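You operate a simulated robot arm through the tools that you are given. There is no shell and no other tool. Be economical: measure what you need, move in short steps, check, and stop when the job is done.

The job below is to be done with a simulated robot arm. You get a single attempt, and the scene is never put back.

TASK
Take the striped box from the left half of the long bench and leave it on the right half of the long bench. Turn the blue dial to 10 C. Close the chiller drawer. Switch the chiller switch on. Do these in any order. Set down upright: striped box.

The check looks at the end state, three seconds after you hand in, the way a careful person would. Anything else that was tipped, shoved, dropped, spilled or broken makes it a failure.

THE ROBOT
A 6-joint arm with a fingered hand on a trunk, on a base that drives. Base frame: it is fixed to the floor where the robot stands at the start and does not move with it; the origin is under the middle of the robot, x ahead of it, y to its left, z up. Lengths are in m, angles in rad, forces in N, time in s.
With the tool pointing down near the work surface it reaches from about 0.2 to 0.54 m from the robot's upright axis, wherever it stands. Its first joint turns from -2.897 to 2.897 rad. Places, roughly: blue dial [0.5, -1.3, 1]; chiller drawer [-2.8, -3.2, 1]; chiller switch [-2.8, -3.3, 1.1]; right half of the long bench [0.7, -1.8, 0.9]; striped box (5x5x8 cm) [0.7, 0.1, 0.9]. Payload 3.1 kg.
The TCP is the grasp point between the finger pads, 0.022 m short of the fingertips. In the tool frame z runs along the fingers and y along their closing line. Largest opening 0.132 m; the body of the gripper starts 0.06 m behind the TCP. The gripper is a hand of 4 fingers: y runs from the thumb to the fingers, the wrist lies at [0, 0, -0.218] in the tool frame, and closing takes about 1.5 s.
Orientation is that of the tool frame in the base frame, as [roll, pitch, yaw] about the fixed x, y, z axes, in that order (R = Rz(yaw) Ry(pitch) Rx(roll)). With the fingers straight down and closing along the base's y, the tool's x points along the base's -x, its y along +y and its z along -z.

THE INTERFACE
- The arm moves only by the tool drive_tool. Its argument "motion" is a list of rows, each a list of 2 entries, a list of its own where there are three numbers: the shift along the tool's x, y, z in m, then the turn, a rotation vector about the tool's x, y, z in rad. In form: [[[tx, ty, tz], [rx, ry, rz]], ...]. A call has 1 to 10 rows; each row is the pose to reach, as a shift and turn from the pose commanded when the call began, along the tool's axes at that moment. "jaw" is the closure in counts, from 0 (fully open) to 255 (shut), set as the call begins (left out, the last holds). A row lasts 0.2 s, in which the tool goes at most 0.05 m and 0.15 rad; a call with a longer step from one row to the next is refused whole, and so is a gripper value outside its range. A pose out of reach is approached as far as the arm can. The call stops where the force on the tool passes 40 N (or 10 N more than at its start, if that is more) or the arm is blocked; 0.2 s more then pass. The fingers move at their own pace (about 0.153 m/s each) and stop on an object; they squeeze with about 34 N. The grip force told is the motor's: it shows also when the fingers shut on nothing. Time passes only in rows, and 0.2 s behind the last, so rows that repeat a pose let the fingers close. The reply holds the time, the measured pose of the TCP, the force on the tool along the base axes, the opening and the grip force, in the units named above and with some noise, with the torque about the TCP (base axes, N m) and any sound that the robot's microphone picked up.
- Cameras (640 x 400 px; columns grow to the right, rows downward): "scene" is now at [0.0214, 0.153, 1.5002]; the picture's right is [0.04, -1.00, 0.00], its down [-0.71, -0.03, -0.70] and it looks along [0.70, 0.03, -0.71] (base axes); focal length 264 px, centre (320, 200). "wrist" rides on the gripper at [0.053, -0.053, -0.084] in the tool frame; the picture's right is [0.71, 0.71, 0.00], its down [-0.53, 0.53, -0.67] and it looks along [-0.47, 0.47, 0.74] (tool axes); focal length 247 px, centre (320, 200). There is no depth. A picture from a camera that has moved, and an enlarged one, comes with that camera's place and axes in the base frame and with its lens.
- camera(camera): a new picture of that camera. No time passes.
- slide_trunk(by): slides the trunk up (or, below 0, down) by that many m; the arm and the scene camera ride with it, the base frame stays. It gives what a move gives, with no picture.
- steer(legs): drives the robot by 1 to 6 legs, each [ahead, left, turn to the left] in m, m and rad, along the robot's own axes; the way and the turn of a leg run together, so that a leg with both is an arc; at most 1.5 m and 3.142 rad a leg. The arm and the cameras ride along, it lands a little off, and it stops where it bumps. It gives what a move gives.
- curl_fingers(finger1, finger2, finger3, thumb_bend): sets how far each is bent, from 0 (flat) to 1 (curled in); at 0.3 the hand is open as for a grip, at 0.7 the pads meet at the TCP. One left out holds its place. A second passes; each finger stops where it meets its share of the squeeze, and holds until it gets a number again. A gripper value or a shape takes the hand back. It gives what a move gives, with no picture; readings hold the bend of each and the force on the fingers (four entries, about 0 where the hand has none), thumb and palm.
- set_grasp(shape): the hand has 4 fingers and takes this shape, open, in about a second: jaw (thumb against the fingers, like two jaws); tri (thumb and two fingers); tip (a fingertip pinch); poke (one finger out to press); point (the index stretched); flat (the hand flat); cup (the hand cupped); fist (a fist). The gripper value then closes the fingers along that shape, each until it touches; the sizes above hold for jaw. It gives what a move gives, with no picture.
- aim_head(pan, tilt): turns the head with the scene camera to pan (to the left, within 2.705 rad either way) and tilt (down, from -0.506 to 1.204), counted from straight ahead of the robot. It gives what a move gives.
- enlarge(camera, box): a new picture of the part [left, top, right, bottom] of that camera's present view, enlarged. No time passes.
- job_done(): hands the job in; it is judged then, once.

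Go step by step. Nothing tells you exact positions but the pictures and the camera data: compare them with the known pose of the tool, close in by small moves and look again before you grip or let go. The budget is 165 turns and 108 pictures, counting those below and the enlarged ones. Unless the task says otherwise, let go and move clear before handing in, and close with one line.

The tools are called after "Call:" by a JSON object that holds its "op" and its "data". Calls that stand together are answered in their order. drive_tool: Moves the arm, as the interface text tells. Its arguments: {"type":"object","properties":{"motion":{"type":"array"},"jaw":{"type":"number"}},"required":["motion"]} The other tools are called the same way: slide_trunk (by) slides the trunk up or down; set_grasp (shape) gives the hand a shape; curl_fingers (finger1, finger2, finger3, thumb_bend) moves the fingers one by one; steer (legs) drives the base; aim_head (pan, tilt) turns the head that bears the scene camera; camera (camera) takes a picture; enlarge (camera, box) takes an enlarged picture of a part of a camera's view; job_done () hands the job in.

At the start:

```text
t: 0.0
tcp_pos: [0.2492, 0.1164, 1.16]
orientation: [-3.141, -0.001, -3.14]
force: [0.4, -0.7, -0.2]
torque: [-0.01, 0.0, -0.01]
gripper_width: 0.1321
grasp_force: 0.1
shape: jaw
bend: [0.3, 0.3, 0.3, 0.3]
finger forces: [0.0, 0.1, 0.0, 0.1, 0.0, 0.1]
trunk travel left (down, up): [-0.175, 0.211]
robot x, y, heading: [0.0005, -0.0034, 0.0]
head pan, tilt: [0.045, 0.789]
```

scene: 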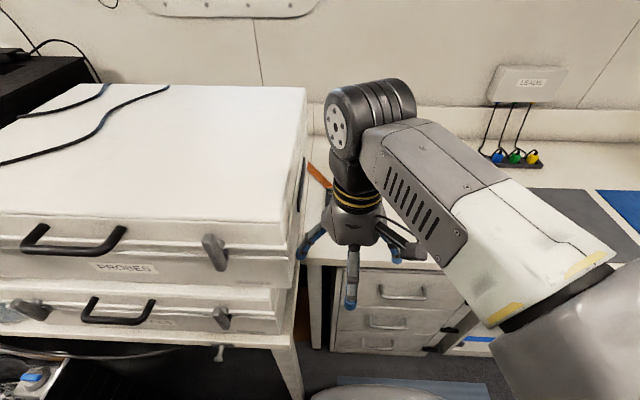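
wrist: 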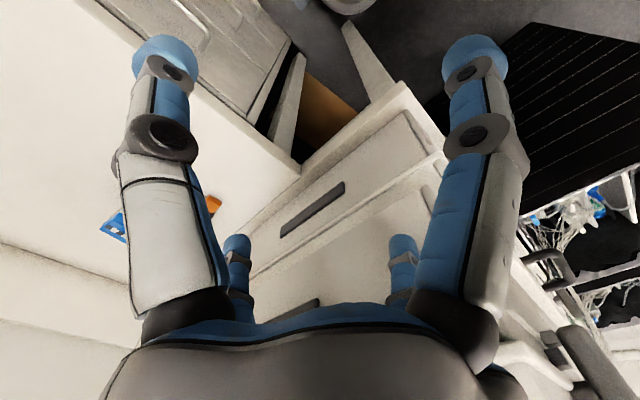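

The striped box is not visible yet; the hand and the stacked cases may be hiding it. I'll look around with the head first.

Call:
{"op": "aim_head", "data": {"pan": -0.3, "tilt": 0.6}}

Call:
{"op": "camera", "data": {"camera": "scene"}}

Call:
{"op": "aim_head", "data": {"pan": -1.2, "tilt": 0.5}}

Call:
{"op": "camera", "data": {"camera": "scene"}}

Call:
{"op": "aim_head", "data": {"pan": -2.3, "tilt": 0.4}}

Call:
{"op": "camera", "data": {"camera": "scene"}}

```text
t: 0.8
tcp_pos: [0.2495, 0.1166, 1.1598]
orientation: [3.141, 0.0, 3.14]
force: [0.3, -0.1, 1.0]
torque: [-0.03, -0.01, 0.04]
gripper_width: 0.132
grasp_force: 0.1
shape: jaw
bend: [0.3, 0.3, 0.3, 0.3]
finger forces: [0.0, 0.1, 0.1, 0.1, 0.0, 0.0]
trunk travel left (down, up): [-0.175, 0.211]
robot x, y, heading: [-0.0002, -0.0014, 0.002]
head pan, tilt: [-0.3, 0.6]
```

```text
105 pictures are left
camera scene: at [0.0248, 0.1233, 1.5162], right [-0.29, -0.96, 0.0], down [-0.54, 0.17, -0.82], along [0.79, -0.24, -0.57], focal length 264 px, centre (320, 200)
```

scene: 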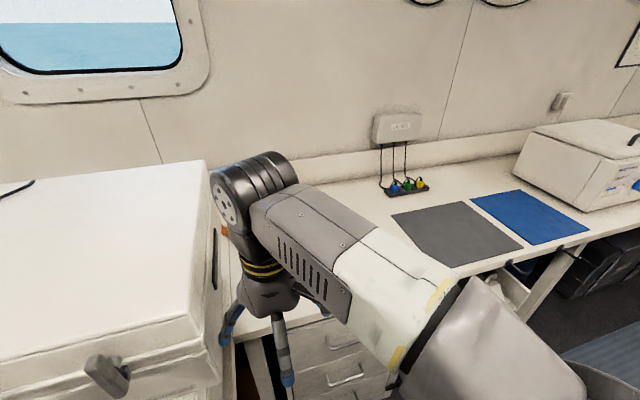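

```text
t: 2.0
tcp_pos: [0.2503, 0.1171, 1.1617]
orientation: [-3.141, 0.0, -3.142]
force: [-1.0, 0.4, -0.2]
torque: [-0.02, 0.03, 0.0]
gripper_width: 0.132
grasp_force: 0.1
shape: jaw
bend: [0.3, 0.3, 0.3, 0.3]
finger forces: [0.0, 0.0, 0.0, 0.1, 0.0, 0.1]
trunk travel left (down, up): [-0.175, 0.211]
robot x, y, heading: [0.0029, -0.0006, 0.0]
head pan, tilt: [-1.201, 0.499]
```

```text
104 pictures are left
camera scene: at [-0.0267, 0.0646, 1.5254], right [-0.93, -0.36, 0.0], down [-0.17, 0.45, -0.88], along [0.32, -0.82, -0.48], focal length 264 px, centre (320, 200)
```

scene: 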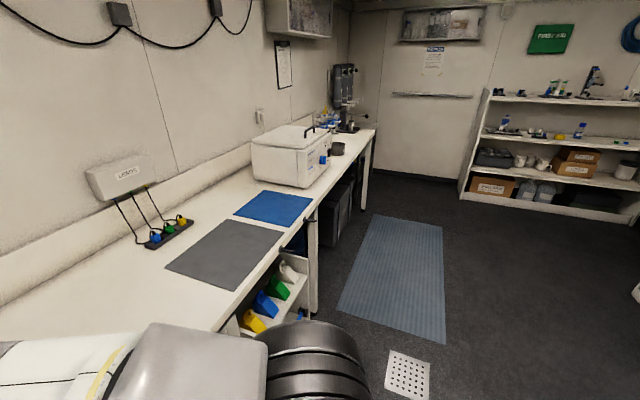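

```text
t: 3.4
tcp_pos: [0.248, 0.1168, 1.1614]
orientation: [-3.141, 0.0, -3.142]
force: [0.7, 0.7, -0.6]
torque: [0.04, 0.0, 0.04]
gripper_width: 0.1321
grasp_force: 0.1
shape: jaw
bend: [0.3, 0.3, 0.3, 0.3]
finger forces: [0.0, 0.0, 0.1, 0.0, 0.1, 0.1]
trunk travel left (down, up): [-0.175, 0.211]
robot x, y, heading: [0.0002, 0.0029, 0.002]
head pan, tilt: [-2.3, 0.4]
```

```text
103 pictures are left
camera scene: at [-0.1213, 0.0803, 1.5345], right [-0.75, 0.67, 0.0], down [0.26, 0.29, -0.92], along [-0.61, -0.69, -0.39], focal length 264 px, centre (320, 200)
```

scene: 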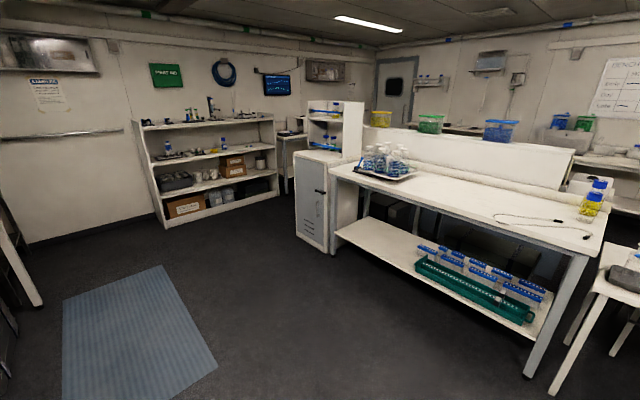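

The blue dial is on the white chest at roughly (0.48,-1.3,1.0), and the chiller is in the far corner behind the shelf. The hand hides the striped box, so I'll swing the hand back and up and look again.

Call:
{"op": "drive_tool", "data": {"motion": [[[0, -0.05, 0], [0, 0, 0]], [[0, -0.1, 0], [0, 0, 0]], [[0, -0.15, 0], [0, 0, 0]], [[0, -0.2, 0], [0, 0, 0]], [[0, -0.25, 0], [0, 0, 0]], [[0, -0.3, 0], [0, 0, 0]]]}}

Call:
{"op": "aim_head", "data": {"pan": 0, "tilt": 0.7}}

Call:
{"op": "camera", "data": {"camera": "scene"}}

Call:
{"op": "camera", "data": {"camera": "wrist"}}

```text
t: 4.8
tcp_pos: [0.2499, -0.1862, 1.1589]
orientation: [3.14, 0.002, 3.141]
force: [-0.6, -0.3, -0.6]
torque: [0.02, 0.02, -0.02]
gripper_width: 0.1318
grasp_force: 0.0
shape: jaw
bend: [0.3, 0.3, 0.3, 0.3]
finger forces: [0.0, 0.0, 0.1, 0.0, 0.0, 0.0]
trunk travel left (down, up): [-0.175, 0.211]
robot x, y, heading: [-0.0026, 0.0061, 0.003]
head pan, tilt: [-2.3, 0.4]
```

```text
t: 6.9
tcp_pos: [0.2503, -0.1837, 1.1599]
orientation: [3.141, 0.0, -3.141]
force: [0.1, -0.3, -0.5]
torque: [0.0, 0.0, 0.02]
gripper_width: 0.1318
grasp_force: 0.1
shape: jaw
bend: [0.3, 0.3, 0.3, 0.3]
finger forces: [0.1, 0.0, 0.1, 0.0, 0.0, 0.0]
trunk travel left (down, up): [-0.175, 0.211]
robot x, y, heading: [0.0025, -0.0028, -0.003]
head pan, tilt: [0.0, 0.7]
```

```text
102 pictures are left
camera scene: at [0.0253, 0.1493, 1.5077], right [0.0, -1.0, 0.0], down [-0.64, 0.0, -0.76], along [0.76, 0.0, -0.64], focal length 264 px, centre (320, 200)
```

scene: 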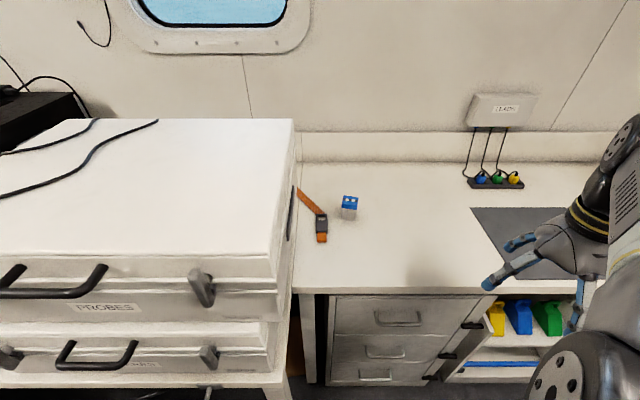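

```text
101 pictures are left
camera wrist: at [0.1966, -0.237, 1.2429], right [-0.71, 0.71, 0.0], down [0.53, 0.53, 0.67], along [0.47, 0.47, -0.74], focal length 247 px, centre (320, 200)
```

wrist: 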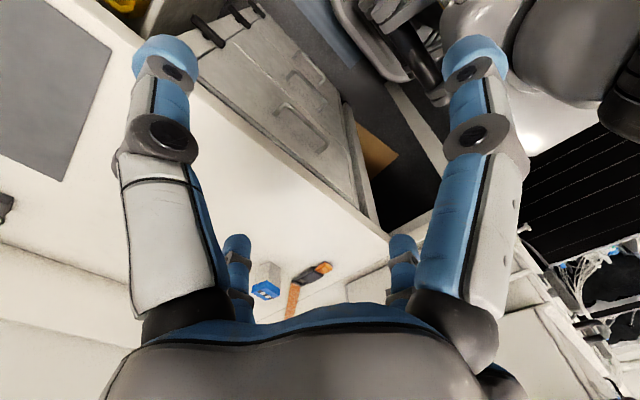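

Call:
{"op": "enlarge", "data": {"camera": "scene", "box": [290, 160, 410, 260]}}

```text
4.00 times, centred on (350, 210) of scene
camera zoom: at [0.0253, 0.1493, 1.5077], right [0.0, -1.0, 0.0], down [-0.64, 0.0, -0.76], along [0.76, 0.0, -0.64], focal length 1055 px, centre (200, 160)
```

zoom: 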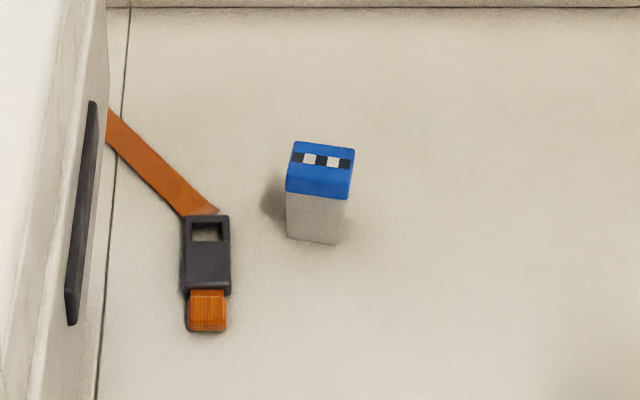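

The striped box (blue lid) stands at about (0.70, 0.05), with bench top near z 0.86 and an orange strap beside it. I'll sidestep right of the case table and drive closer to the bench.

Call:
{"op": "steer", "data": {"legs": [[0, -0.15, 0], [0.15, 0, 0]]}}

Call:
{"op": "aim_head", "data": {"pan": 0.2, "tilt": 0.9}}

Call:
{"op": "camera", "data": {"camera": "scene"}}

```text
t: 9.1
tcp_pos: [0.349, -0.3368, 1.1606]
orientation: [3.141, 0.0, 3.141]
force: [-0.3, 0.1, 0.7]
torque: [0.03, -0.04, 0.02]
gripper_width: 0.1321
grasp_force: 0.1
shape: jaw
bend: [0.3, 0.3, 0.3, 0.3]
finger forces: [0.0, 0.0, 0.1, 0.0, 0.0, 0.1]
trunk travel left (down, up): [-0.175, 0.211]
robot x, y, heading: [0.0992, -0.1514, -0.003]
head pan, tilt: [0.0, 0.7]
stopped in leg 2: the robot was blocked; the commanded pose is now the measured one
```

```text
t: 9.9
tcp_pos: [0.3512, -0.3367, 1.1585]
orientation: [3.14, -0.002, 3.141]
force: [0.1, 0.4, -0.2]
torque: [-0.03, 0.0, 0.0]
gripper_width: 0.1321
grasp_force: 0.0
shape: jaw
bend: [0.3, 0.3, 0.3, 0.3]
finger forces: [0.1, 0.0, 0.1, 0.0, 0.0, 0.0]
trunk travel left (down, up): [-0.175, 0.211]
robot x, y, heading: [0.1037, -0.1536, -0.005]
head pan, tilt: [0.201, 0.901]
```

```text
99 pictures are left
camera scene: at [0.1159, 0.0126, 1.4916], right [0.2, -0.98, 0.0], down [-0.77, -0.15, -0.62], along [0.61, 0.12, -0.78], focal length 264 px, centre (320, 200)
```

scene: 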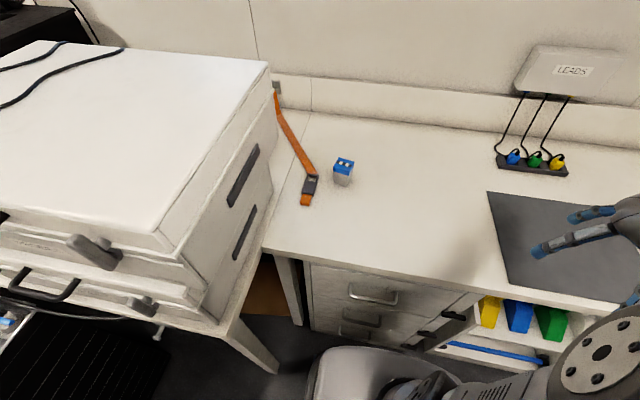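

The base is stopped by the drawers at x≈0.10, so the box (about (0.705, 0.045), bench z≈0.857) needs a tilted reach. I'll step left a bit so the box is nearly straight ahead.

Call:
{"op": "steer", "data": {"legs": [[0, 0.12, 0]]}}

Call:
{"op": "camera", "data": {"camera": "scene"}}

```text
t: 11.1
tcp_pos: [0.3505, -0.2162, 1.1592]
orientation: [3.141, -0.002, -3.141]
force: [0.2, -0.2, -0.1]
torque: [-0.01, -0.03, -0.04]
gripper_width: 0.1319
grasp_force: 0.1
shape: jaw
bend: [0.3, 0.3, 0.3, 0.3]
finger forces: [0.0, 0.0, 0.1, 0.0, 0.1, 0.0]
trunk travel left (down, up): [-0.175, 0.211]
robot x, y, heading: [0.0993, -0.0351, 0.002]
head pan, tilt: [0.201, 0.901]
```

```text
98 pictures are left
camera scene: at [0.1142, 0.1327, 1.4913], right [0.2, -0.98, 0.0], down [-0.77, -0.16, -0.62], along [0.61, 0.12, -0.78], focal length 264 px, centre (320, 200)
```

scene: 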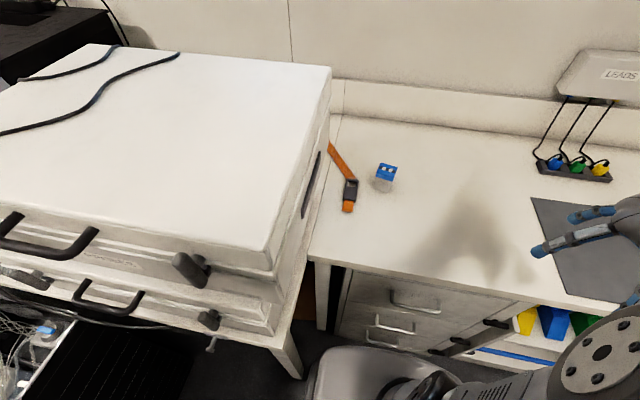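

The robot is now at (0.10, -0.035). I'll pitch the hand forward about 43° and bring it to a pre-grasp spot 15 cm short of the box.

Call:
{"op": "drive_tool", "data": {"motion": [[[-0.03, 0.033, 0.0], [0, -0.094, 0]], [[-0.063, 0.065, 0.01], [0, -0.188, 0]], [[-0.095, 0.098, 0.03], [0, -0.281, 0]], [[-0.127, 0.131, 0.05], [0, -0.375, 0]], [[-0.158, 0.163, 0.07], [0, -0.469, 0]], [[-0.19, 0.196, 0.09], [0, -0.563, 0]], [[-0.221, 0.228, 0.11], [0, -0.656, 0]], [[-0.253, 0.261, 0.13], [0, -0.75, 0]], [[-0.253, 0.261, 0.14], [0, -0.75, 0]]], "jaw": 60}}

Call:
{"op": "camera", "data": {"camera": "wrist"}}

Call:
{"op": "camera", "data": {"camera": "scene"}}

```text
refused: row 3 steps farther than a row can; nothing moved
```

```text
97 pictures are left
camera wrist: at [0.2969, -0.2694, 1.2428], right [-0.71, 0.71, 0.0], down [0.53, 0.53, 0.67], along [0.47, 0.47, -0.74], focal length 247 px, centre (320, 200)
```

wrist: 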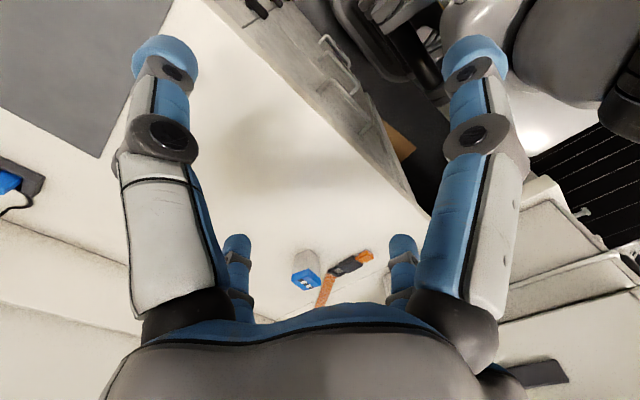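

```text
96 pictures are left
camera scene: at [0.1142, 0.1327, 1.4913], right [0.2, -0.98, 0.0], down [-0.77, -0.16, -0.62], along [0.61, 0.12, -0.78], focal length 264 px, centre (320, 200)
```

scene: 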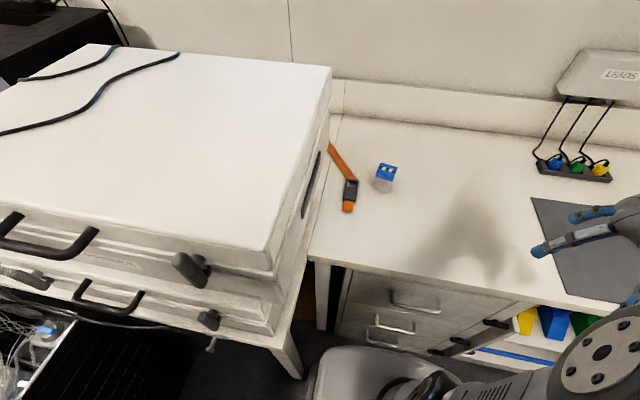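

The step was slightly too long, so I'll use ten smaller rows.

Call:
{"op": "drive_tool", "data": {"motion": [[[-0.025, 0.026, 0.01], [0, -0.075, 0]], [[-0.051, 0.052, 0.02], [0, -0.15, 0]], [[-0.076, 0.078, 0.03], [0, -0.225, 0]], [[-0.101, 0.104, 0.045], [0, -0.3, 0]], [[-0.127, 0.131, 0.06], [0, -0.375, 0]], [[-0.152, 0.157, 0.075], [0, -0.45, 0]], [[-0.177, 0.183, 0.09], [0, -0.525, 0]], [[-0.202, 0.209, 0.105], [0, -0.6, 0]], [[-0.228, 0.235, 0.12], [0, -0.675, 0]], [[-0.253, 0.261, 0.135], [0, -0.75, 0]]], "jaw": 60}}

Call:
{"op": "camera", "data": {"camera": "wrist"}}

Call:
{"op": "camera", "data": {"camera": "scene"}}

```text
t: 13.3
tcp_pos: [0.6009, 0.044, 1.0215]
orientation: [3.138, 0.749, -3.139]
force: [0.5, -0.6, -0.3]
torque: [-0.01, -0.01, -0.02]
gripper_width: 0.1012
grasp_force: 0.0
shape: jaw
bend: [0.26, 0.25, 0.26, 0.53]
finger forces: [0.0, 0.0, 0.0, 0.0, 0.0, 0.0]
trunk travel left (down, up): [-0.175, 0.211]
robot x, y, heading: [0.1001, -0.0364, -0.003]
head pan, tilt: [0.201, 0.901]
```

```text
95 pictures are left
camera wrist: at [0.5048, -0.0091, 1.0461], right [-0.52, 0.71, -0.48], down [-0.07, 0.53, 0.85], along [0.85, 0.47, -0.22], focal length 247 px, centre (320, 200)
```

wrist: 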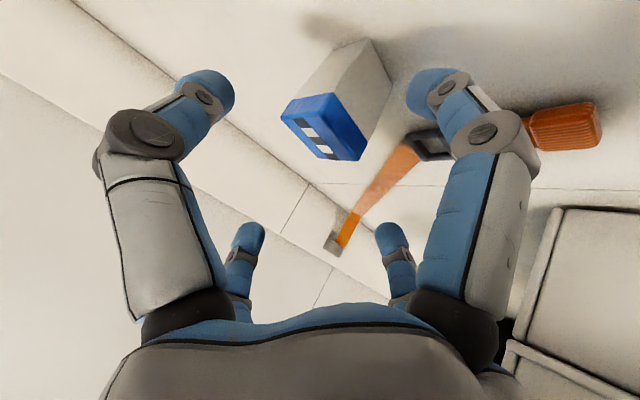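

```text
94 pictures are left
camera scene: at [0.1149, 0.1315, 1.4914], right [0.2, -0.98, 0.0], down [-0.77, -0.16, -0.62], along [0.61, 0.12, -0.78], focal length 264 px, centre (320, 200)
```

scene: 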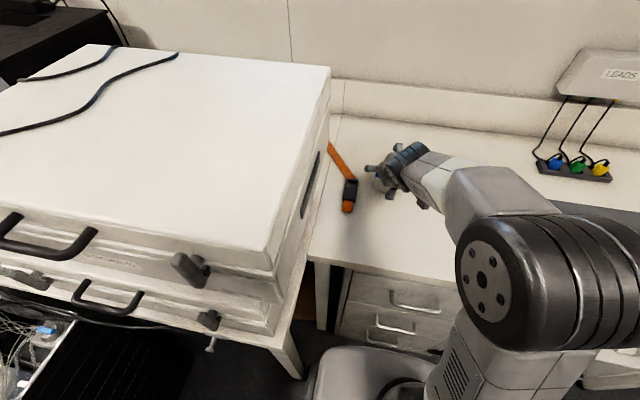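

The hand is in pre-grasp position and the box is right ahead. I'll enlarge to measure its alignment.

Call:
{"op": "enlarge", "data": {"camera": "wrist", "box": [240, 20, 440, 180]}}

```text
2.50 times, centred on (340, 100) of wrist
camera zoom: at [0.5048, -0.0091, 1.0461], right [-0.52, 0.71, -0.48], down [-0.07, 0.53, 0.85], along [0.85, 0.47, -0.22], focal length 617 px, centre (270, 450)
```

zoom: 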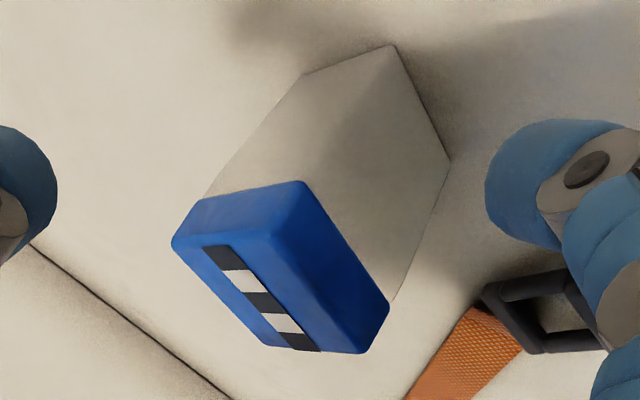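

The wrist view puts the box top centre at about (0.675, 0.058), top z 0.963, bench z 0.883, and the box yawed about -14°. I'll align the yaw and come to 7 cm short.

Call:
{"op": "drive_tool", "data": {"motion": [[[0.004, 0.013, 0.02], [0.085, 0, 0.091]], [[0.0077, 0.026, 0.0507], [0.17, 0, 0.183]], [[0.0077, 0.026, 0.0507], [0.17, 0, 0.183]]], "jaw": 50}}

Call:
{"op": "camera", "data": {"camera": "wrist"}}

Call:
{"op": "enlarge", "data": {"camera": "scene", "box": [330, 120, 450, 220]}}

```text
t: 14.1
tcp_pos: [0.6288, 0.0703, 0.9832]
orientation: [3.141, 0.75, 2.891]
force: [-0.6, 1.0, 0.5]
torque: [0.02, 0.01, 0.04]
gripper_width: 0.106
grasp_force: 0.0
shape: jaw
bend: [0.25, 0.25, 0.25, 0.47]
finger forces: [0.0, 0.0, 0.0, 0.1, 0.0, 0.0]
trunk travel left (down, up): [-0.175, 0.211]
robot x, y, heading: [0.0993, -0.0334, -0.001]
head pan, tilt: [0.201, 0.901]
```

```text
92 pictures are left
camera wrist: at [0.5223, 0.0435, 1.0068], right [-0.33, 0.81, -0.48], down [0.06, 0.53, 0.85], along [0.94, 0.25, -0.22], focal length 247 px, centre (320, 200)
```

wrist: 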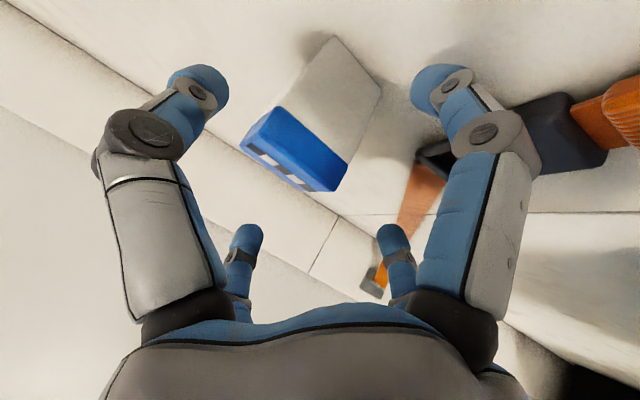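

```text
4.00 times, centred on (390, 170) of scene
camera zoom: at [0.1139, 0.1307, 1.4915], right [0.2, -0.98, 0.0], down [-0.77, -0.16, -0.62], along [0.61, 0.12, -0.78], focal length 1055 px, centre (40, 320)
```

zoom: 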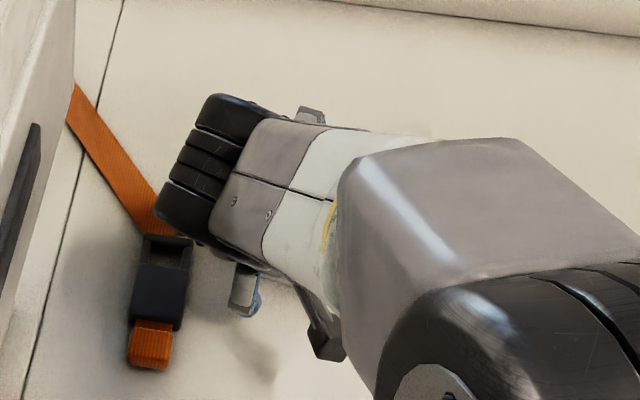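

Call:
{"op": "enlarge", "data": {"camera": "wrist", "box": [220, 20, 420, 220]}}

```text
2.00 times, centred on (320, 120) of wrist
camera zoom: at [0.5223, 0.0435, 1.0068], right [-0.33, 0.81, -0.48], down [0.06, 0.53, 0.85], along [0.94, 0.25, -0.22], focal length 494 px, centre (320, 360)
```

zoom: 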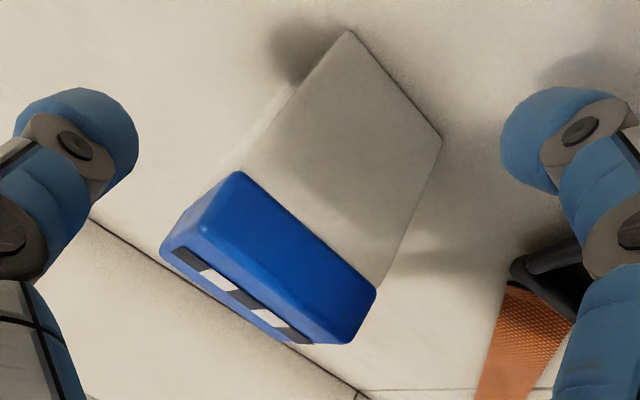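

The box centre refines to about (0.685, 0.052), with yaw about -12°. I'll move straight in along the fingers by 8 cm.

Call:
{"op": "drive_tool", "data": {"motion": [[[-0.001, -0.001, 0.027], [0, 0, 0]], [[-0.002, -0.002, 0.054], [0, 0, 0]], [[-0.003, -0.003, 0.081], [0, 0, 0]]]}}

Call:
{"op": "camera", "data": {"camera": "wrist"}}

```text
t: 14.9
tcp_pos: [0.6871, 0.0572, 0.9374]
orientation: [3.126, 0.772, 2.885]
force: [-4.5, -2.7, 27.1]
torque: [0.05, 0.76, 0.05]
gripper_width: 0.0975
grasp_force: 0.2
shape: jaw
bend: [0.81, 0.25, 0.25, 0.47]
finger forces: [27.1, 0.0, 0.0, 0.0, 0.0, 0.0]
trunk travel left (down, up): [-0.175, 0.211]
robot x, y, heading: [0.101, -0.0331, 0.002]
head pan, tilt: [0.201, 0.901]
stopped in row 3: the force on the tool passed its limit at 46 N (the readings are from after the stop); the commanded pose is now the measured one
```

```text
89 pictures are left
camera wrist: at [0.5793, 0.0279, 0.9602], right [-0.32, 0.81, -0.48], down [0.04, 0.52, 0.85], along [0.95, 0.25, -0.2], focal length 247 px, centre (320, 200)
```

wrist: 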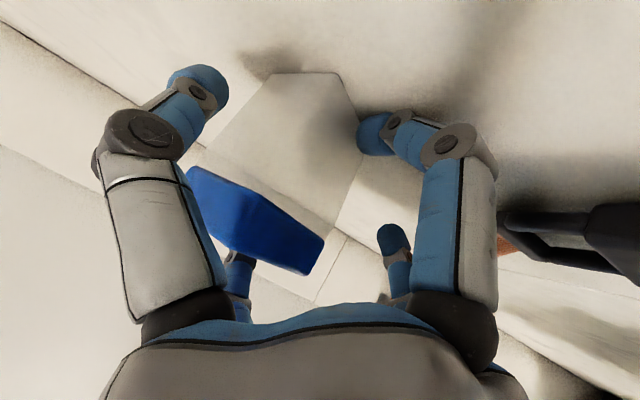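

The lowest finger touched the bench because the fingers fan out across the tilt. I'll raise by 6 cm and reduce the tilt so all the fingers sit more level.

Call:
{"op": "drive_tool", "data": {"motion": [[[-0.021, 0, -0.022], [0, 0, 0]], [[-0.042, 0, -0.043], [0, 0, 0]], [[-0.049, 0, -0.05], [0, 0.12, 0]], [[-0.049, 0, -0.05], [0, 0.24, 0]], [[-0.049, 0, -0.05], [0, 0.36, 0]], [[-0.049, 0, -0.05], [0, 0.36, 0]]], "jaw": 30}}

Call:
{"op": "camera", "data": {"camera": "wrist"}}

Call:
{"op": "camera", "data": {"camera": "scene"}}

```text
t: 16.3
tcp_pos: [0.6867, 0.057, 1.0029]
orientation: [3.132, 0.401, 2.893]
force: [-0.7, 0.8, 0.8]
torque: [-0.02, -0.01, 0.01]
gripper_width: 0.1164
grasp_force: 0.0
shape: jaw
bend: [0.25, 0.25, 0.25, 0.34]
finger forces: [0.0, 0.0, 0.0, 0.0, 0.0, 0.1]
trunk travel left (down, up): [-0.175, 0.211]
robot x, y, heading: [0.1013, -0.0334, 0.001]
head pan, tilt: [0.201, 0.901]
```

```text
88 pictures are left
camera wrist: at [0.5951, 0.0243, 1.058], right [-0.46, 0.85, -0.27], down [0.34, 0.45, 0.82], along [0.82, 0.29, -0.5], focal length 247 px, centre (320, 200)
```

wrist: 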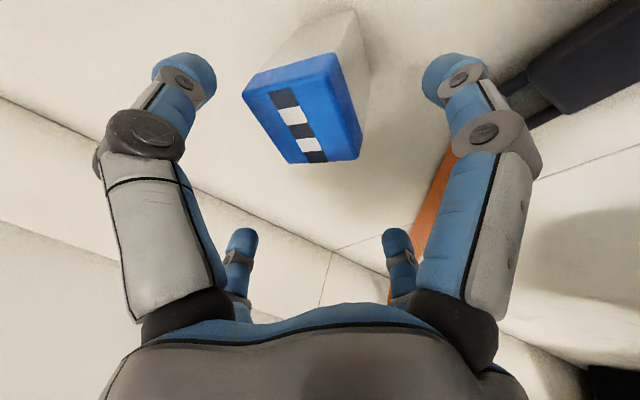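

```text
87 pictures are left
camera scene: at [0.1139, 0.1309, 1.4915], right [0.2, -0.98, 0.0], down [-0.77, -0.16, -0.62], along [0.61, 0.12, -0.78], focal length 264 px, centre (320, 200)
```

scene: 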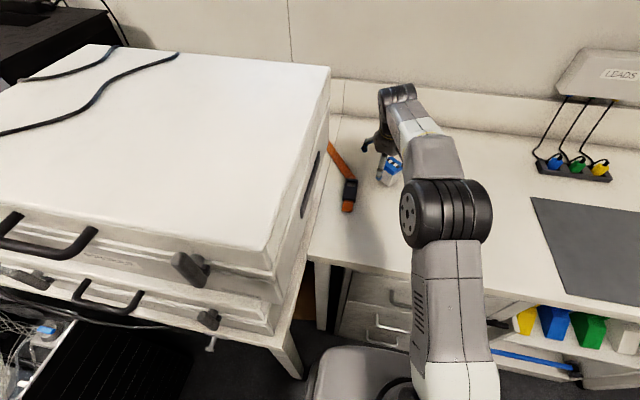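

The touch has turned the box to about -35° yaw, with its centre now near (0.691, 0.037), and it still stands. I'll match the yaw, recentre above it and check.

Call:
{"op": "drive_tool", "data": {"motion": [[[-0.003, -0.006, 0], [0.045, 0, 0.107]], [[-0.006, -0.012, 0], [0.09, 0, 0.215]], [[-0.008, -0.018, 0.002], [0.1365, 0, 0.322]], [[-0.008, -0.018, 0.002], [0.1365, 0, 0.322]]]}}

Call:
{"op": "enlarge", "data": {"camera": "wrist", "box": [150, 0, 510, 225]}}

```text
t: 17.3
tcp_pos: [0.6908, 0.0377, 1.0052]
orientation: [3.135, 0.399, 2.543]
force: [0.8, 0.1, 0.1]
torque: [0.0, -0.04, -0.03]
gripper_width: 0.1165
grasp_force: 0.0
shape: jaw
bend: [0.25, 0.25, 0.25, 0.34]
finger forces: [0.0, 0.1, 0.1, 0.0, 0.0, 0.0]
trunk travel left (down, up): [-0.175, 0.211]
robot x, y, heading: [0.1028, -0.0361, -0.001]
head pan, tilt: [0.201, 0.901]
```

```text
1.78 times, centred on (330, 112) of wrist
camera zoom: at [0.5931, 0.0391, 1.0598], right [-0.14, 0.95, -0.27], down [0.48, 0.3, 0.82], along [0.87, -0.01, -0.5], focal length 439 px, centre (302, 356)
```

zoom: 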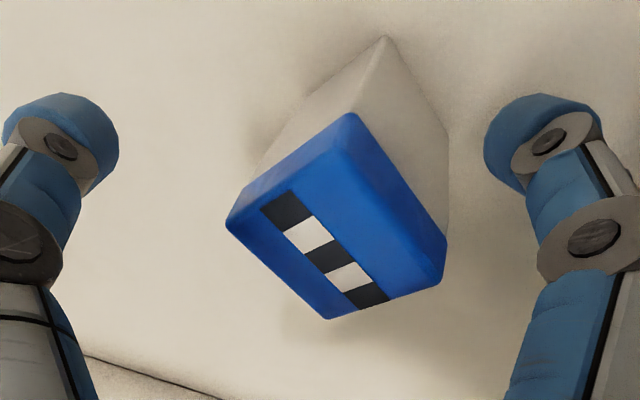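

The hand is now aligned to within a few degrees and centred. I'll descend to z≈0.938 straight down.

Call:
{"op": "drive_tool", "data": {"motion": [[[0.009, 0, 0.022], [0, 0, 0]], [[0.018, 0, 0.044], [0, 0, 0]], [[0.024, 0, 0.063], [0, 0, 0]], [[0.024, 0, 0.063], [0, 0, 0]]]}}

Call:
{"op": "camera", "data": {"camera": "wrist"}}

```text
t: 18.4
tcp_pos: [0.6949, 0.0376, 0.9459]
orientation: [3.115, 0.41, 2.536]
force: [-2.7, -0.4, 23.4]
torque: [0.71, 1.27, 0.12]
gripper_width: 0.1151
grasp_force: 0.0
shape: jaw
bend: [0.2, 0.25, 0.25, 0.34]
finger forces: [23.6, 0.0, 0.0, 0.0, 0.0, 0.0]
trunk travel left (down, up): [-0.175, 0.211]
robot x, y, heading: [0.096, -0.0331, 0.002]
head pan, tilt: [0.201, 0.901]
stopped in row 4: the force on the tool passed its limit at 43 N (the readings are from after the stop); the commanded pose is now the measured one
```

```text
85 pictures are left
camera wrist: at [0.5961, 0.0381, 0.9995], right [-0.14, 0.95, -0.27], down [0.46, 0.3, 0.83], along [0.88, -0.01, -0.48], focal length 247 px, centre (320, 200)
```

wrist: 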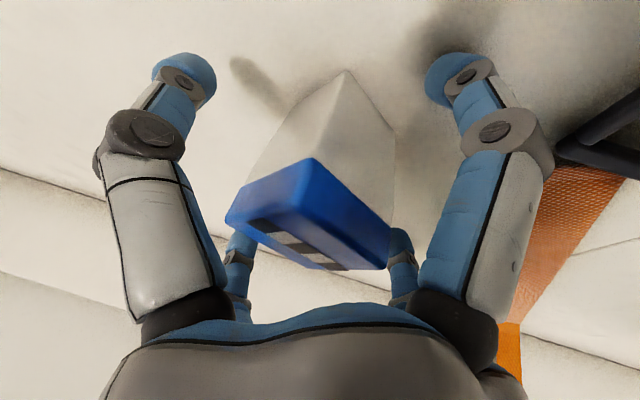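

Finger 1 is just touching the bench. I'll lift 6 mm, then close.

Call:
{"op": "drive_tool", "data": {"motion": [[[-0.0025, 0, -0.0055], [0, 0, 0]], [[-0.0025, 0, -0.0055], [0, 0, 0]]], "jaw": 60}}

Call:
{"op": "drive_tool", "data": {"motion": [[[0, 0, 0], [0, 0, 0]], [[0, 0, 0], [0, 0, 0]], [[0, 0, 0], [0, 0, 0]], [[0, 0, 0], [0, 0, 0]], [[0, 0, 0], [0, 0, 0]], [[0, 0, 0], [0, 0, 0]], [[0, 0, 0], [0, 0, 0]], [[0, 0, 0], [0, 0, 0]]], "jaw": 255}}

Call:
{"op": "camera", "data": {"camera": "wrist"}}

```text
t: 18.9
tcp_pos: [0.6952, 0.0372, 0.9472]
orientation: [3.126, 0.405, 2.539]
force: [-0.9, 0.6, 0.2]
torque: [-0.02, -0.02, -0.05]
gripper_width: 0.1012
grasp_force: 0.0
shape: jaw
bend: [0.25, 0.25, 0.25, 0.53]
finger forces: [0.0, 0.0, 0.0, 0.1, 0.0, 0.0]
trunk travel left (down, up): [-0.175, 0.211]
robot x, y, heading: [0.0977, -0.0351, 0.005]
head pan, tilt: [0.201, 0.901]
```

```text
t: 20.8
tcp_pos: [0.6957, 0.0389, 0.9467]
orientation: [3.124, 0.406, 2.538]
force: [-1.0, 0.7, 1.1]
torque: [0.01, 0.12, -0.01]
gripper_width: 0.0448
grasp_force: 34.0
shape: jaw
bend: [0.38, 0.78, 0.77, 0.7]
finger forces: [29.2, 31.1, 28.6, 0.1, 31.2, 0.0]
trunk travel left (down, up): [-0.175, 0.211]
robot x, y, heading: [0.1006, -0.029, -0.004]
head pan, tilt: [0.201, 0.901]
```

```text
84 pictures are left
camera wrist: at [0.5968, 0.0391, 1.0012], right [-0.14, 0.95, -0.27], down [0.47, 0.3, 0.83], along [0.87, -0.01, -0.49], focal length 247 px, centre (320, 200)
```

wrist: 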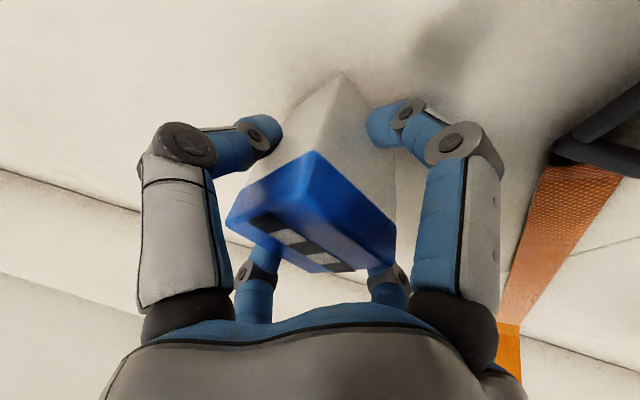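

The box is gripped with about 30 N. I'll lift it straight up 10 cm and check.

Call:
{"op": "drive_tool", "data": {"motion": [[[-0.008, 0, -0.018], [0, 0, 0]], [[-0.016, 0, -0.037], [0, 0, 0]], [[-0.024, 0, -0.055], [0, 0, 0]], [[-0.032, 0, -0.074], [0, 0, 0]], [[-0.04, 0, -0.092], [0, 0, 0]]]}}

Call:
{"op": "camera", "data": {"camera": "wrist"}}

Call:
{"op": "camera", "data": {"camera": "scene"}}

```text
t: 21.9
tcp_pos: [0.6895, 0.0359, 1.0465]
orientation: [3.124, 0.407, 2.539]
force: [-0.5, -0.2, -1.3]
torque: [-0.01, -0.01, -0.01]
gripper_width: 0.045
grasp_force: 33.6
shape: jaw
bend: [0.38, 0.78, 0.77, 0.7]
finger forces: [28.7, 31.2, 28.5, 0.1, 31.2, 0.1]
out of reach, approached as far as the arm can: row 5
trunk travel left (down, up): [-0.175, 0.211]
robot x, y, heading: [0.1039, -0.037, -0.001]
head pan, tilt: [0.201, 0.901]
```

```text
83 pictures are left
camera wrist: at [0.5915, 0.0375, 1.1003], right [-0.14, 0.95, -0.27], down [0.47, 0.3, 0.83], along [0.87, -0.01, -0.49], focal length 247 px, centre (320, 200)
```

wrist: 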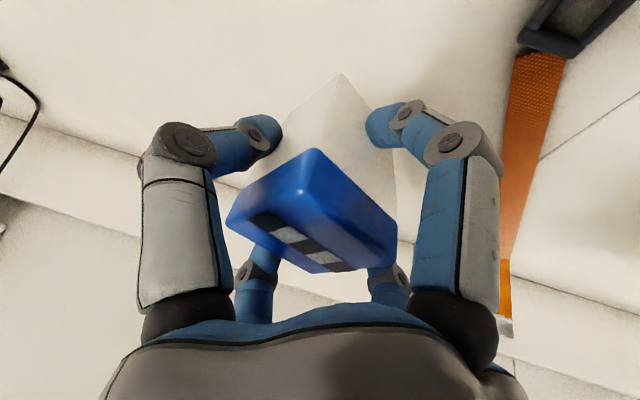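

```text
82 pictures are left
camera scene: at [0.1133, 0.1307, 1.4915], right [0.2, -0.98, 0.0], down [-0.77, -0.16, -0.62], along [0.61, 0.12, -0.78], focal length 264 px, centre (320, 200)
```

scene: 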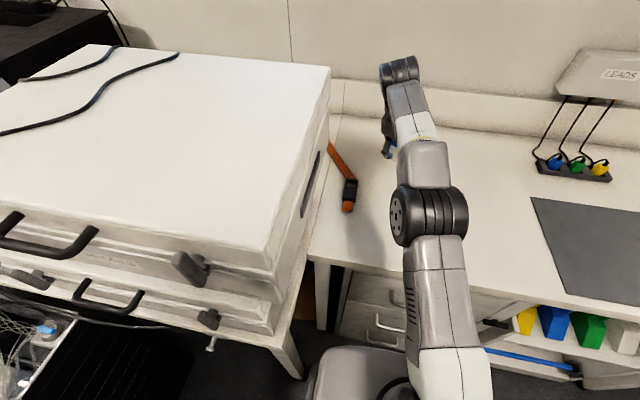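

The box is lifted cleanly. I'll retract the arm, back off from the bench, then sidestep to the right half and look at the free space there.

Call:
{"op": "drive_tool", "data": {"motion": [[[0.02, -0.019, -0.023], [0, 0, 0]], [[0.04, -0.038, -0.046], [0, 0, 0]], [[0.06, -0.057, -0.069], [0, 0, 0]], [[0.08, -0.075, -0.092], [0, 0, 0]], [[0.1, -0.094, -0.115], [0, 0, 0]], [[0.12, -0.113, -0.138], [0, 0, 0]]]}}

Call:
{"op": "steer", "data": {"legs": [[-0.25, 0, 0], [0, -1.2, 0]]}}

Call:
{"op": "aim_head", "data": {"pan": -0.6, "tilt": 0.6}}

Call:
{"op": "camera", "data": {"camera": "scene"}}

```text
t: 23.4
tcp_pos: [0.4877, 0.033, 1.1247]
orientation: [3.125, 0.407, 2.539]
force: [0.7, 0.0, -1.0]
torque: [0.04, 0.01, -0.01]
gripper_width: 0.045
grasp_force: 33.6
shape: jaw
bend: [0.38, 0.78, 0.77, 0.7]
finger forces: [28.7, 31.4, 28.5, 0.0, 31.0, 0.1]
trunk travel left (down, up): [-0.175, 0.211]
robot x, y, heading: [0.0954, -0.0322, -0.005]
head pan, tilt: [0.201, 0.901]
```

```text
t: 30.9
tcp_pos: [0.2612, -1.1615, 1.1263]
orientation: [3.124, 0.405, 2.568]
force: [0.7, -0.2, -2.0]
torque: [0.04, 0.01, -0.01]
gripper_width: 0.0448
grasp_force: 34.2
shape: jaw
bend: [0.38, 0.78, 0.77, 0.7]
finger forces: [28.7, 31.5, 28.6, 0.0, 30.9, 0.0]
trunk travel left (down, up): [-0.175, 0.211]
robot x, y, heading: [-0.1297, -1.2392, 0.031]
head pan, tilt: [0.201, 0.901]
```

```text
t: 32.0
tcp_pos: [0.2613, -1.1623, 1.1257]
orientation: [3.125, 0.404, 2.569]
force: [-0.1, -0.8, -1.1]
torque: [0.0, 0.01, -0.01]
gripper_width: 0.0448
grasp_force: 34.1
shape: jaw
bend: [0.38, 0.78, 0.77, 0.7]
finger forces: [28.7, 31.4, 28.4, 0.0, 31.0, 0.1]
trunk travel left (down, up): [-0.175, 0.211]
robot x, y, heading: [-0.1263, -1.2397, 0.028]
head pan, tilt: [-0.6, 0.6]
```

```text
81 pictures are left
camera scene: at [-0.1155, -1.1402, 1.5163], right [-0.54, -0.84, 0.0], down [-0.48, 0.31, -0.82], along [0.69, -0.45, -0.57], focal length 264 px, centre (320, 200)
```

scene: 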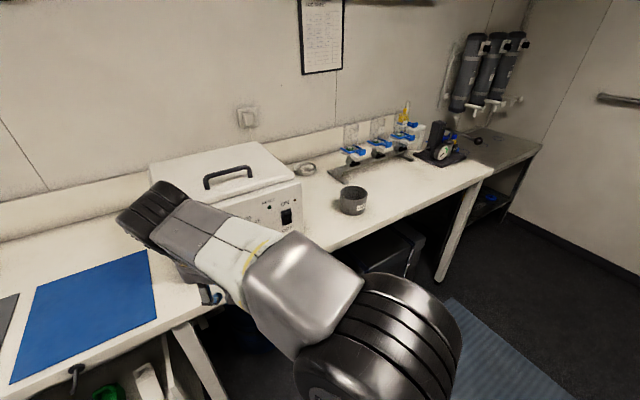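

There is free bench space in the right half, right of the dark pot and in front of the manifold, around (0.57, -2.0). I'll drive there.

Call:
{"op": "steer", "data": {"legs": [[0, 0, -0.028], [0, -0.8, 0]]}}

Call:
{"op": "aim_head", "data": {"pan": 0.15, "tilt": 0.8}}

Call:
{"op": "camera", "data": {"camera": "scene"}}

```text
t: 36.7
tcp_pos: [0.2691, -1.9735, 1.1254]
orientation: [3.124, 0.405, 2.559]
force: [1.0, 0.3, -1.2]
torque: [0.01, 0.0, 0.02]
gripper_width: 0.0449
grasp_force: 34.4
shape: jaw
bend: [0.38, 0.78, 0.77, 0.7]
finger forces: [28.6, 31.4, 28.6, 0.1, 31.0, 0.0]
trunk travel left (down, up): [-0.175, 0.211]
robot x, y, heading: [-0.1213, -2.0492, 0.022]
head pan, tilt: [-0.6, 0.6]
```

```text
t: 37.8
tcp_pos: [0.2697, -1.9745, 1.1249]
orientation: [3.125, 0.405, 2.559]
force: [-0.3, -0.8, -0.9]
torque: [0.01, -0.01, -0.01]
gripper_width: 0.0449
grasp_force: 33.9
shape: jaw
bend: [0.38, 0.78, 0.77, 0.7]
finger forces: [28.6, 31.5, 28.5, 0.1, 31.0, 0.0]
trunk travel left (down, up): [-0.175, 0.211]
robot x, y, heading: [-0.1186, -2.0489, 0.021]
head pan, tilt: [0.15, 0.799]
```

```text
80 pictures are left
camera scene: at [-0.1012, -1.887, 1.4994], right [0.17, -0.99, 0.0], down [-0.71, -0.12, -0.7], along [0.69, 0.12, -0.72], focal length 264 px, centre (320, 200)
```

scene: 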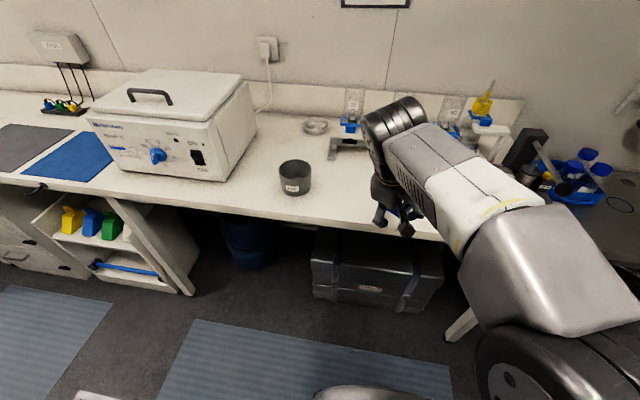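

The spot at (0.56, -1.97) is clear, with the pot at (0.51, -1.69) and the manifold beyond x 0.7. I'll drive 0.18 m ahead and check with the wrist camera before lowering.

Call:
{"op": "steer", "data": {"legs": [[0.18, 0, 0]]}}

Call:
{"op": "aim_head", "data": {"pan": 0.0, "tilt": 0.8}}

Call:
{"op": "camera", "data": {"camera": "wrist"}}

Call:
{"op": "camera", "data": {"camera": "scene"}}

```text
t: 39.3
tcp_pos: [0.451, -1.9705, 1.1248]
orientation: [3.128, 0.401, 2.556]
force: [0.4, -0.5, -0.4]
torque: [0.01, -0.03, 0.01]
gripper_width: 0.0448
grasp_force: 34.3
shape: jaw
bend: [0.38, 0.78, 0.77, 0.7]
finger forces: [28.7, 31.4, 28.5, 0.0, 31.0, 0.1]
trunk travel left (down, up): [-0.175, 0.211]
robot x, y, heading: [0.0622, -2.0467, 0.02]
head pan, tilt: [0.15, 0.799]
```

```text
t: 40.0
tcp_pos: [0.4501, -1.9707, 1.1253]
orientation: [3.125, 0.405, 2.557]
force: [0.7, -0.6, -1.0]
torque: [0.0, -0.03, -0.01]
gripper_width: 0.0449
grasp_force: 34.5
shape: jaw
bend: [0.38, 0.78, 0.77, 0.7]
finger forces: [28.7, 31.5, 28.7, 0.0, 31.1, 0.1]
trunk travel left (down, up): [-0.175, 0.211]
robot x, y, heading: [0.0594, -2.0439, 0.02]
head pan, tilt: [0.0, 0.799]
```

```text
79 pictures are left
camera wrist: at [0.3517, -1.9715, 1.1795], right [-0.16, 0.95, -0.27], down [0.46, 0.31, 0.83], along [0.87, 0.01, -0.49], focal length 247 px, centre (320, 200)
```

wrist: 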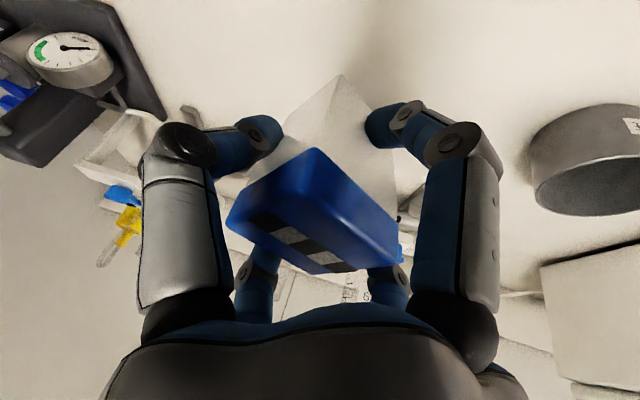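

```text
78 pictures are left
camera scene: at [0.0801, -1.8956, 1.4994], right [0.02, -1.0, 0.0], down [-0.72, -0.01, -0.7], along [0.7, 0.01, -0.72], focal length 264 px, centre (320, 200)
```

scene: 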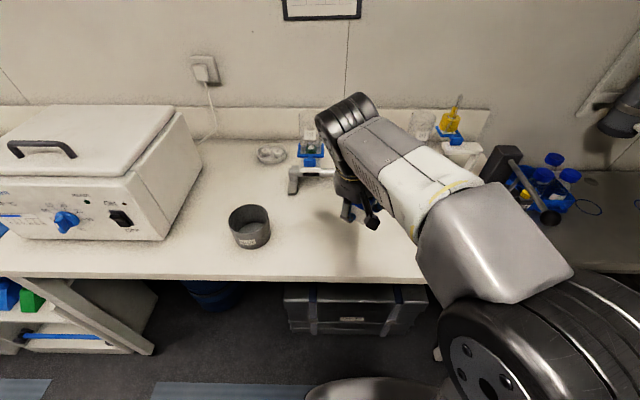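

The area is clear. I'll move 10 cm forward and then down to z≈0.96, about 1 cm above touchdown.

Call:
{"op": "drive_tool", "data": {"motion": [[[-0.0255, 0.0184, 0.011], [0, 0, 0]], [[-0.051, 0.0367, 0.022], [0, 0, 0]], [[-0.0766, 0.0551, 0.0329], [0, 0, 0]], [[-0.0636, 0.0551, 0.0632], [0, 0, 0]], [[-0.0506, 0.0551, 0.0935], [0, 0, 0]], [[-0.0376, 0.0551, 0.1238], [0, 0, 0]], [[-0.0246, 0.0551, 0.1541], [0, 0, 0]], [[-0.0116, 0.0551, 0.1845], [0, 0, 0]], [[-0.0116, 0.0551, 0.1845], [0, 0, 0]]]}}

Call:
{"op": "camera", "data": {"camera": "wrist"}}

Call:
{"op": "enlarge", "data": {"camera": "scene", "box": [220, 100, 460, 260]}}

```text
t: 42.0
tcp_pos: [0.5525, -1.9676, 0.9604]
orientation: [3.124, 0.405, 2.556]
force: [1.3, -0.2, -1.2]
torque: [0.02, -0.01, -0.03]
gripper_width: 0.0447
grasp_force: 34.2
shape: jaw
bend: [0.39, 0.78, 0.77, 0.7]
finger forces: [28.9, 31.5, 28.5, 0.0, 31.0, 0.1]
trunk travel left (down, up): [-0.175, 0.211]
robot x, y, heading: [0.0615, -2.0432, 0.019]
head pan, tilt: [0.0, 0.799]
```

```text
77 pictures are left
camera wrist: at [0.454, -1.9682, 1.0154], right [-0.16, 0.95, -0.27], down [0.46, 0.31, 0.83], along [0.87, 0.01, -0.49], focal length 247 px, centre (320, 200)
```

wrist: 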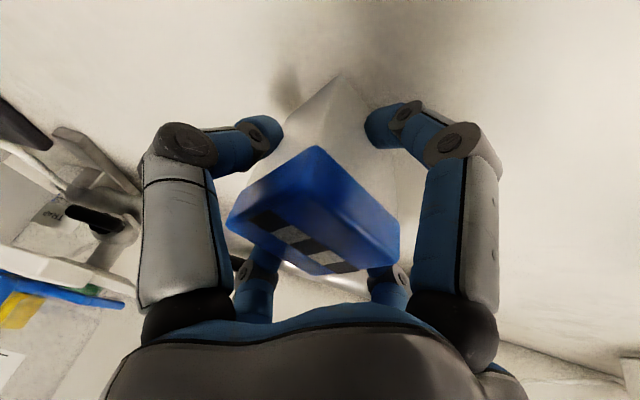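

```text
2.50 times, centred on (340, 180) of scene
camera zoom: at [0.08, -1.8957, 1.4994], right [0.02, -1.0, 0.0], down [-0.72, -0.01, -0.7], along [0.7, 0.01, -0.72], focal length 660 px, centre (270, 250)
```

zoom: 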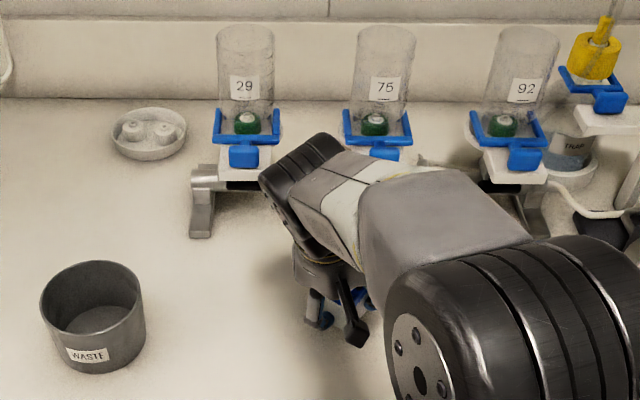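

The box is just above the bench. I'll lower the last 13 mm gently.

Call:
{"op": "drive_tool", "data": {"motion": [[[0.002, 0, 0.0046], [0, 0, 0]], [[0.0035, 0, 0.0082], [0, 0, 0]], [[0.0051, 0, 0.0119], [0, 0, 0]], [[0.0051, 0, 0.0119], [0, 0, 0]]]}}

```text
t: 43.0
tcp_pos: [0.5528, -1.968, 0.947]
orientation: [3.124, 0.405, 2.557]
force: [0.8, 0.0, -0.9]
torque: [-0.02, -0.02, -0.02]
gripper_width: 0.0449
grasp_force: 34.2
shape: jaw
bend: [0.39, 0.78, 0.77, 0.7]
finger forces: [28.8, 31.5, 28.6, 0.0, 30.8, 0.0]
trunk travel left (down, up): [-0.175, 0.211]
robot x, y, heading: [0.0598, -2.0406, 0.024]
head pan, tilt: [0.0, 0.799]
```

No contact force yet, so I'll lower in 1 mm steps.

Call:
{"op": "drive_tool", "data": {"motion": [[[0.0004, 0, 0.0009], [0, 0, 0]], [[0.0008, 0, 0.0018], [0, 0, 0]], [[0.0008, 0, 0.0018], [0, 0, 0]]]}}

```text
t: 43.8
tcp_pos: [0.5514, -1.9681, 0.946]
orientation: [3.123, 0.408, 2.557]
force: [4.5, 0.8, 10.8]
torque: [-0.11, 0.14, 0.07]
gripper_width: 0.0447
grasp_force: 33.6
shape: jaw
bend: [0.39, 0.78, 0.76, 0.7]
finger forces: [30.5, 32.9, 30.7, 0.0, 31.8, 0.0]
trunk travel left (down, up): [-0.175, 0.211]
robot x, y, heading: [0.0613, -2.0466, 0.018]
head pan, tilt: [0.0, 0.799]
```

The box is touching the bench. I'll open part way.

Call:
{"op": "drive_tool", "data": {"motion": [[[0, 0, 0], [0, 0, 0]], [[0, 0, 0], [0, 0, 0]], [[0, 0, 0], [0, 0, 0]], [[0, 0, 0], [0, 0, 0]]], "jaw": 80}}

Call:
{"op": "camera", "data": {"camera": "wrist"}}

```text
t: 44.8
tcp_pos: [0.551, -1.9686, 0.9455]
orientation: [3.125, 0.403, 2.556]
force: [0.2, 0.2, 0.6]
torque: [0.01, 0.01, 0.03]
gripper_width: 0.0903
grasp_force: 0.0
shape: jaw
bend: [0.29, 0.29, 0.29, 0.67]
finger forces: [0.0, 0.1, 0.0, 0.0, 0.0, 0.1]
trunk travel left (down, up): [-0.175, 0.211]
robot x, y, heading: [0.061, -2.049, 0.016]
head pan, tilt: [0.0, 0.799]
```

```text
75 pictures are left
camera wrist: at [0.4529, -1.9688, 0.9998], right [-0.16, 0.95, -0.27], down [0.46, 0.31, 0.83], along [0.87, 0.01, -0.49], focal length 247 px, centre (320, 200)
```

wrist: 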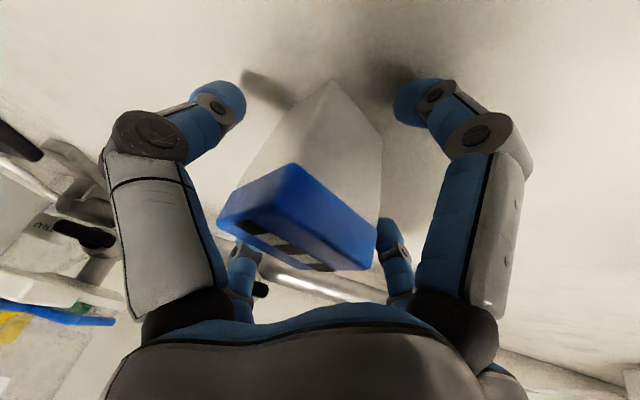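

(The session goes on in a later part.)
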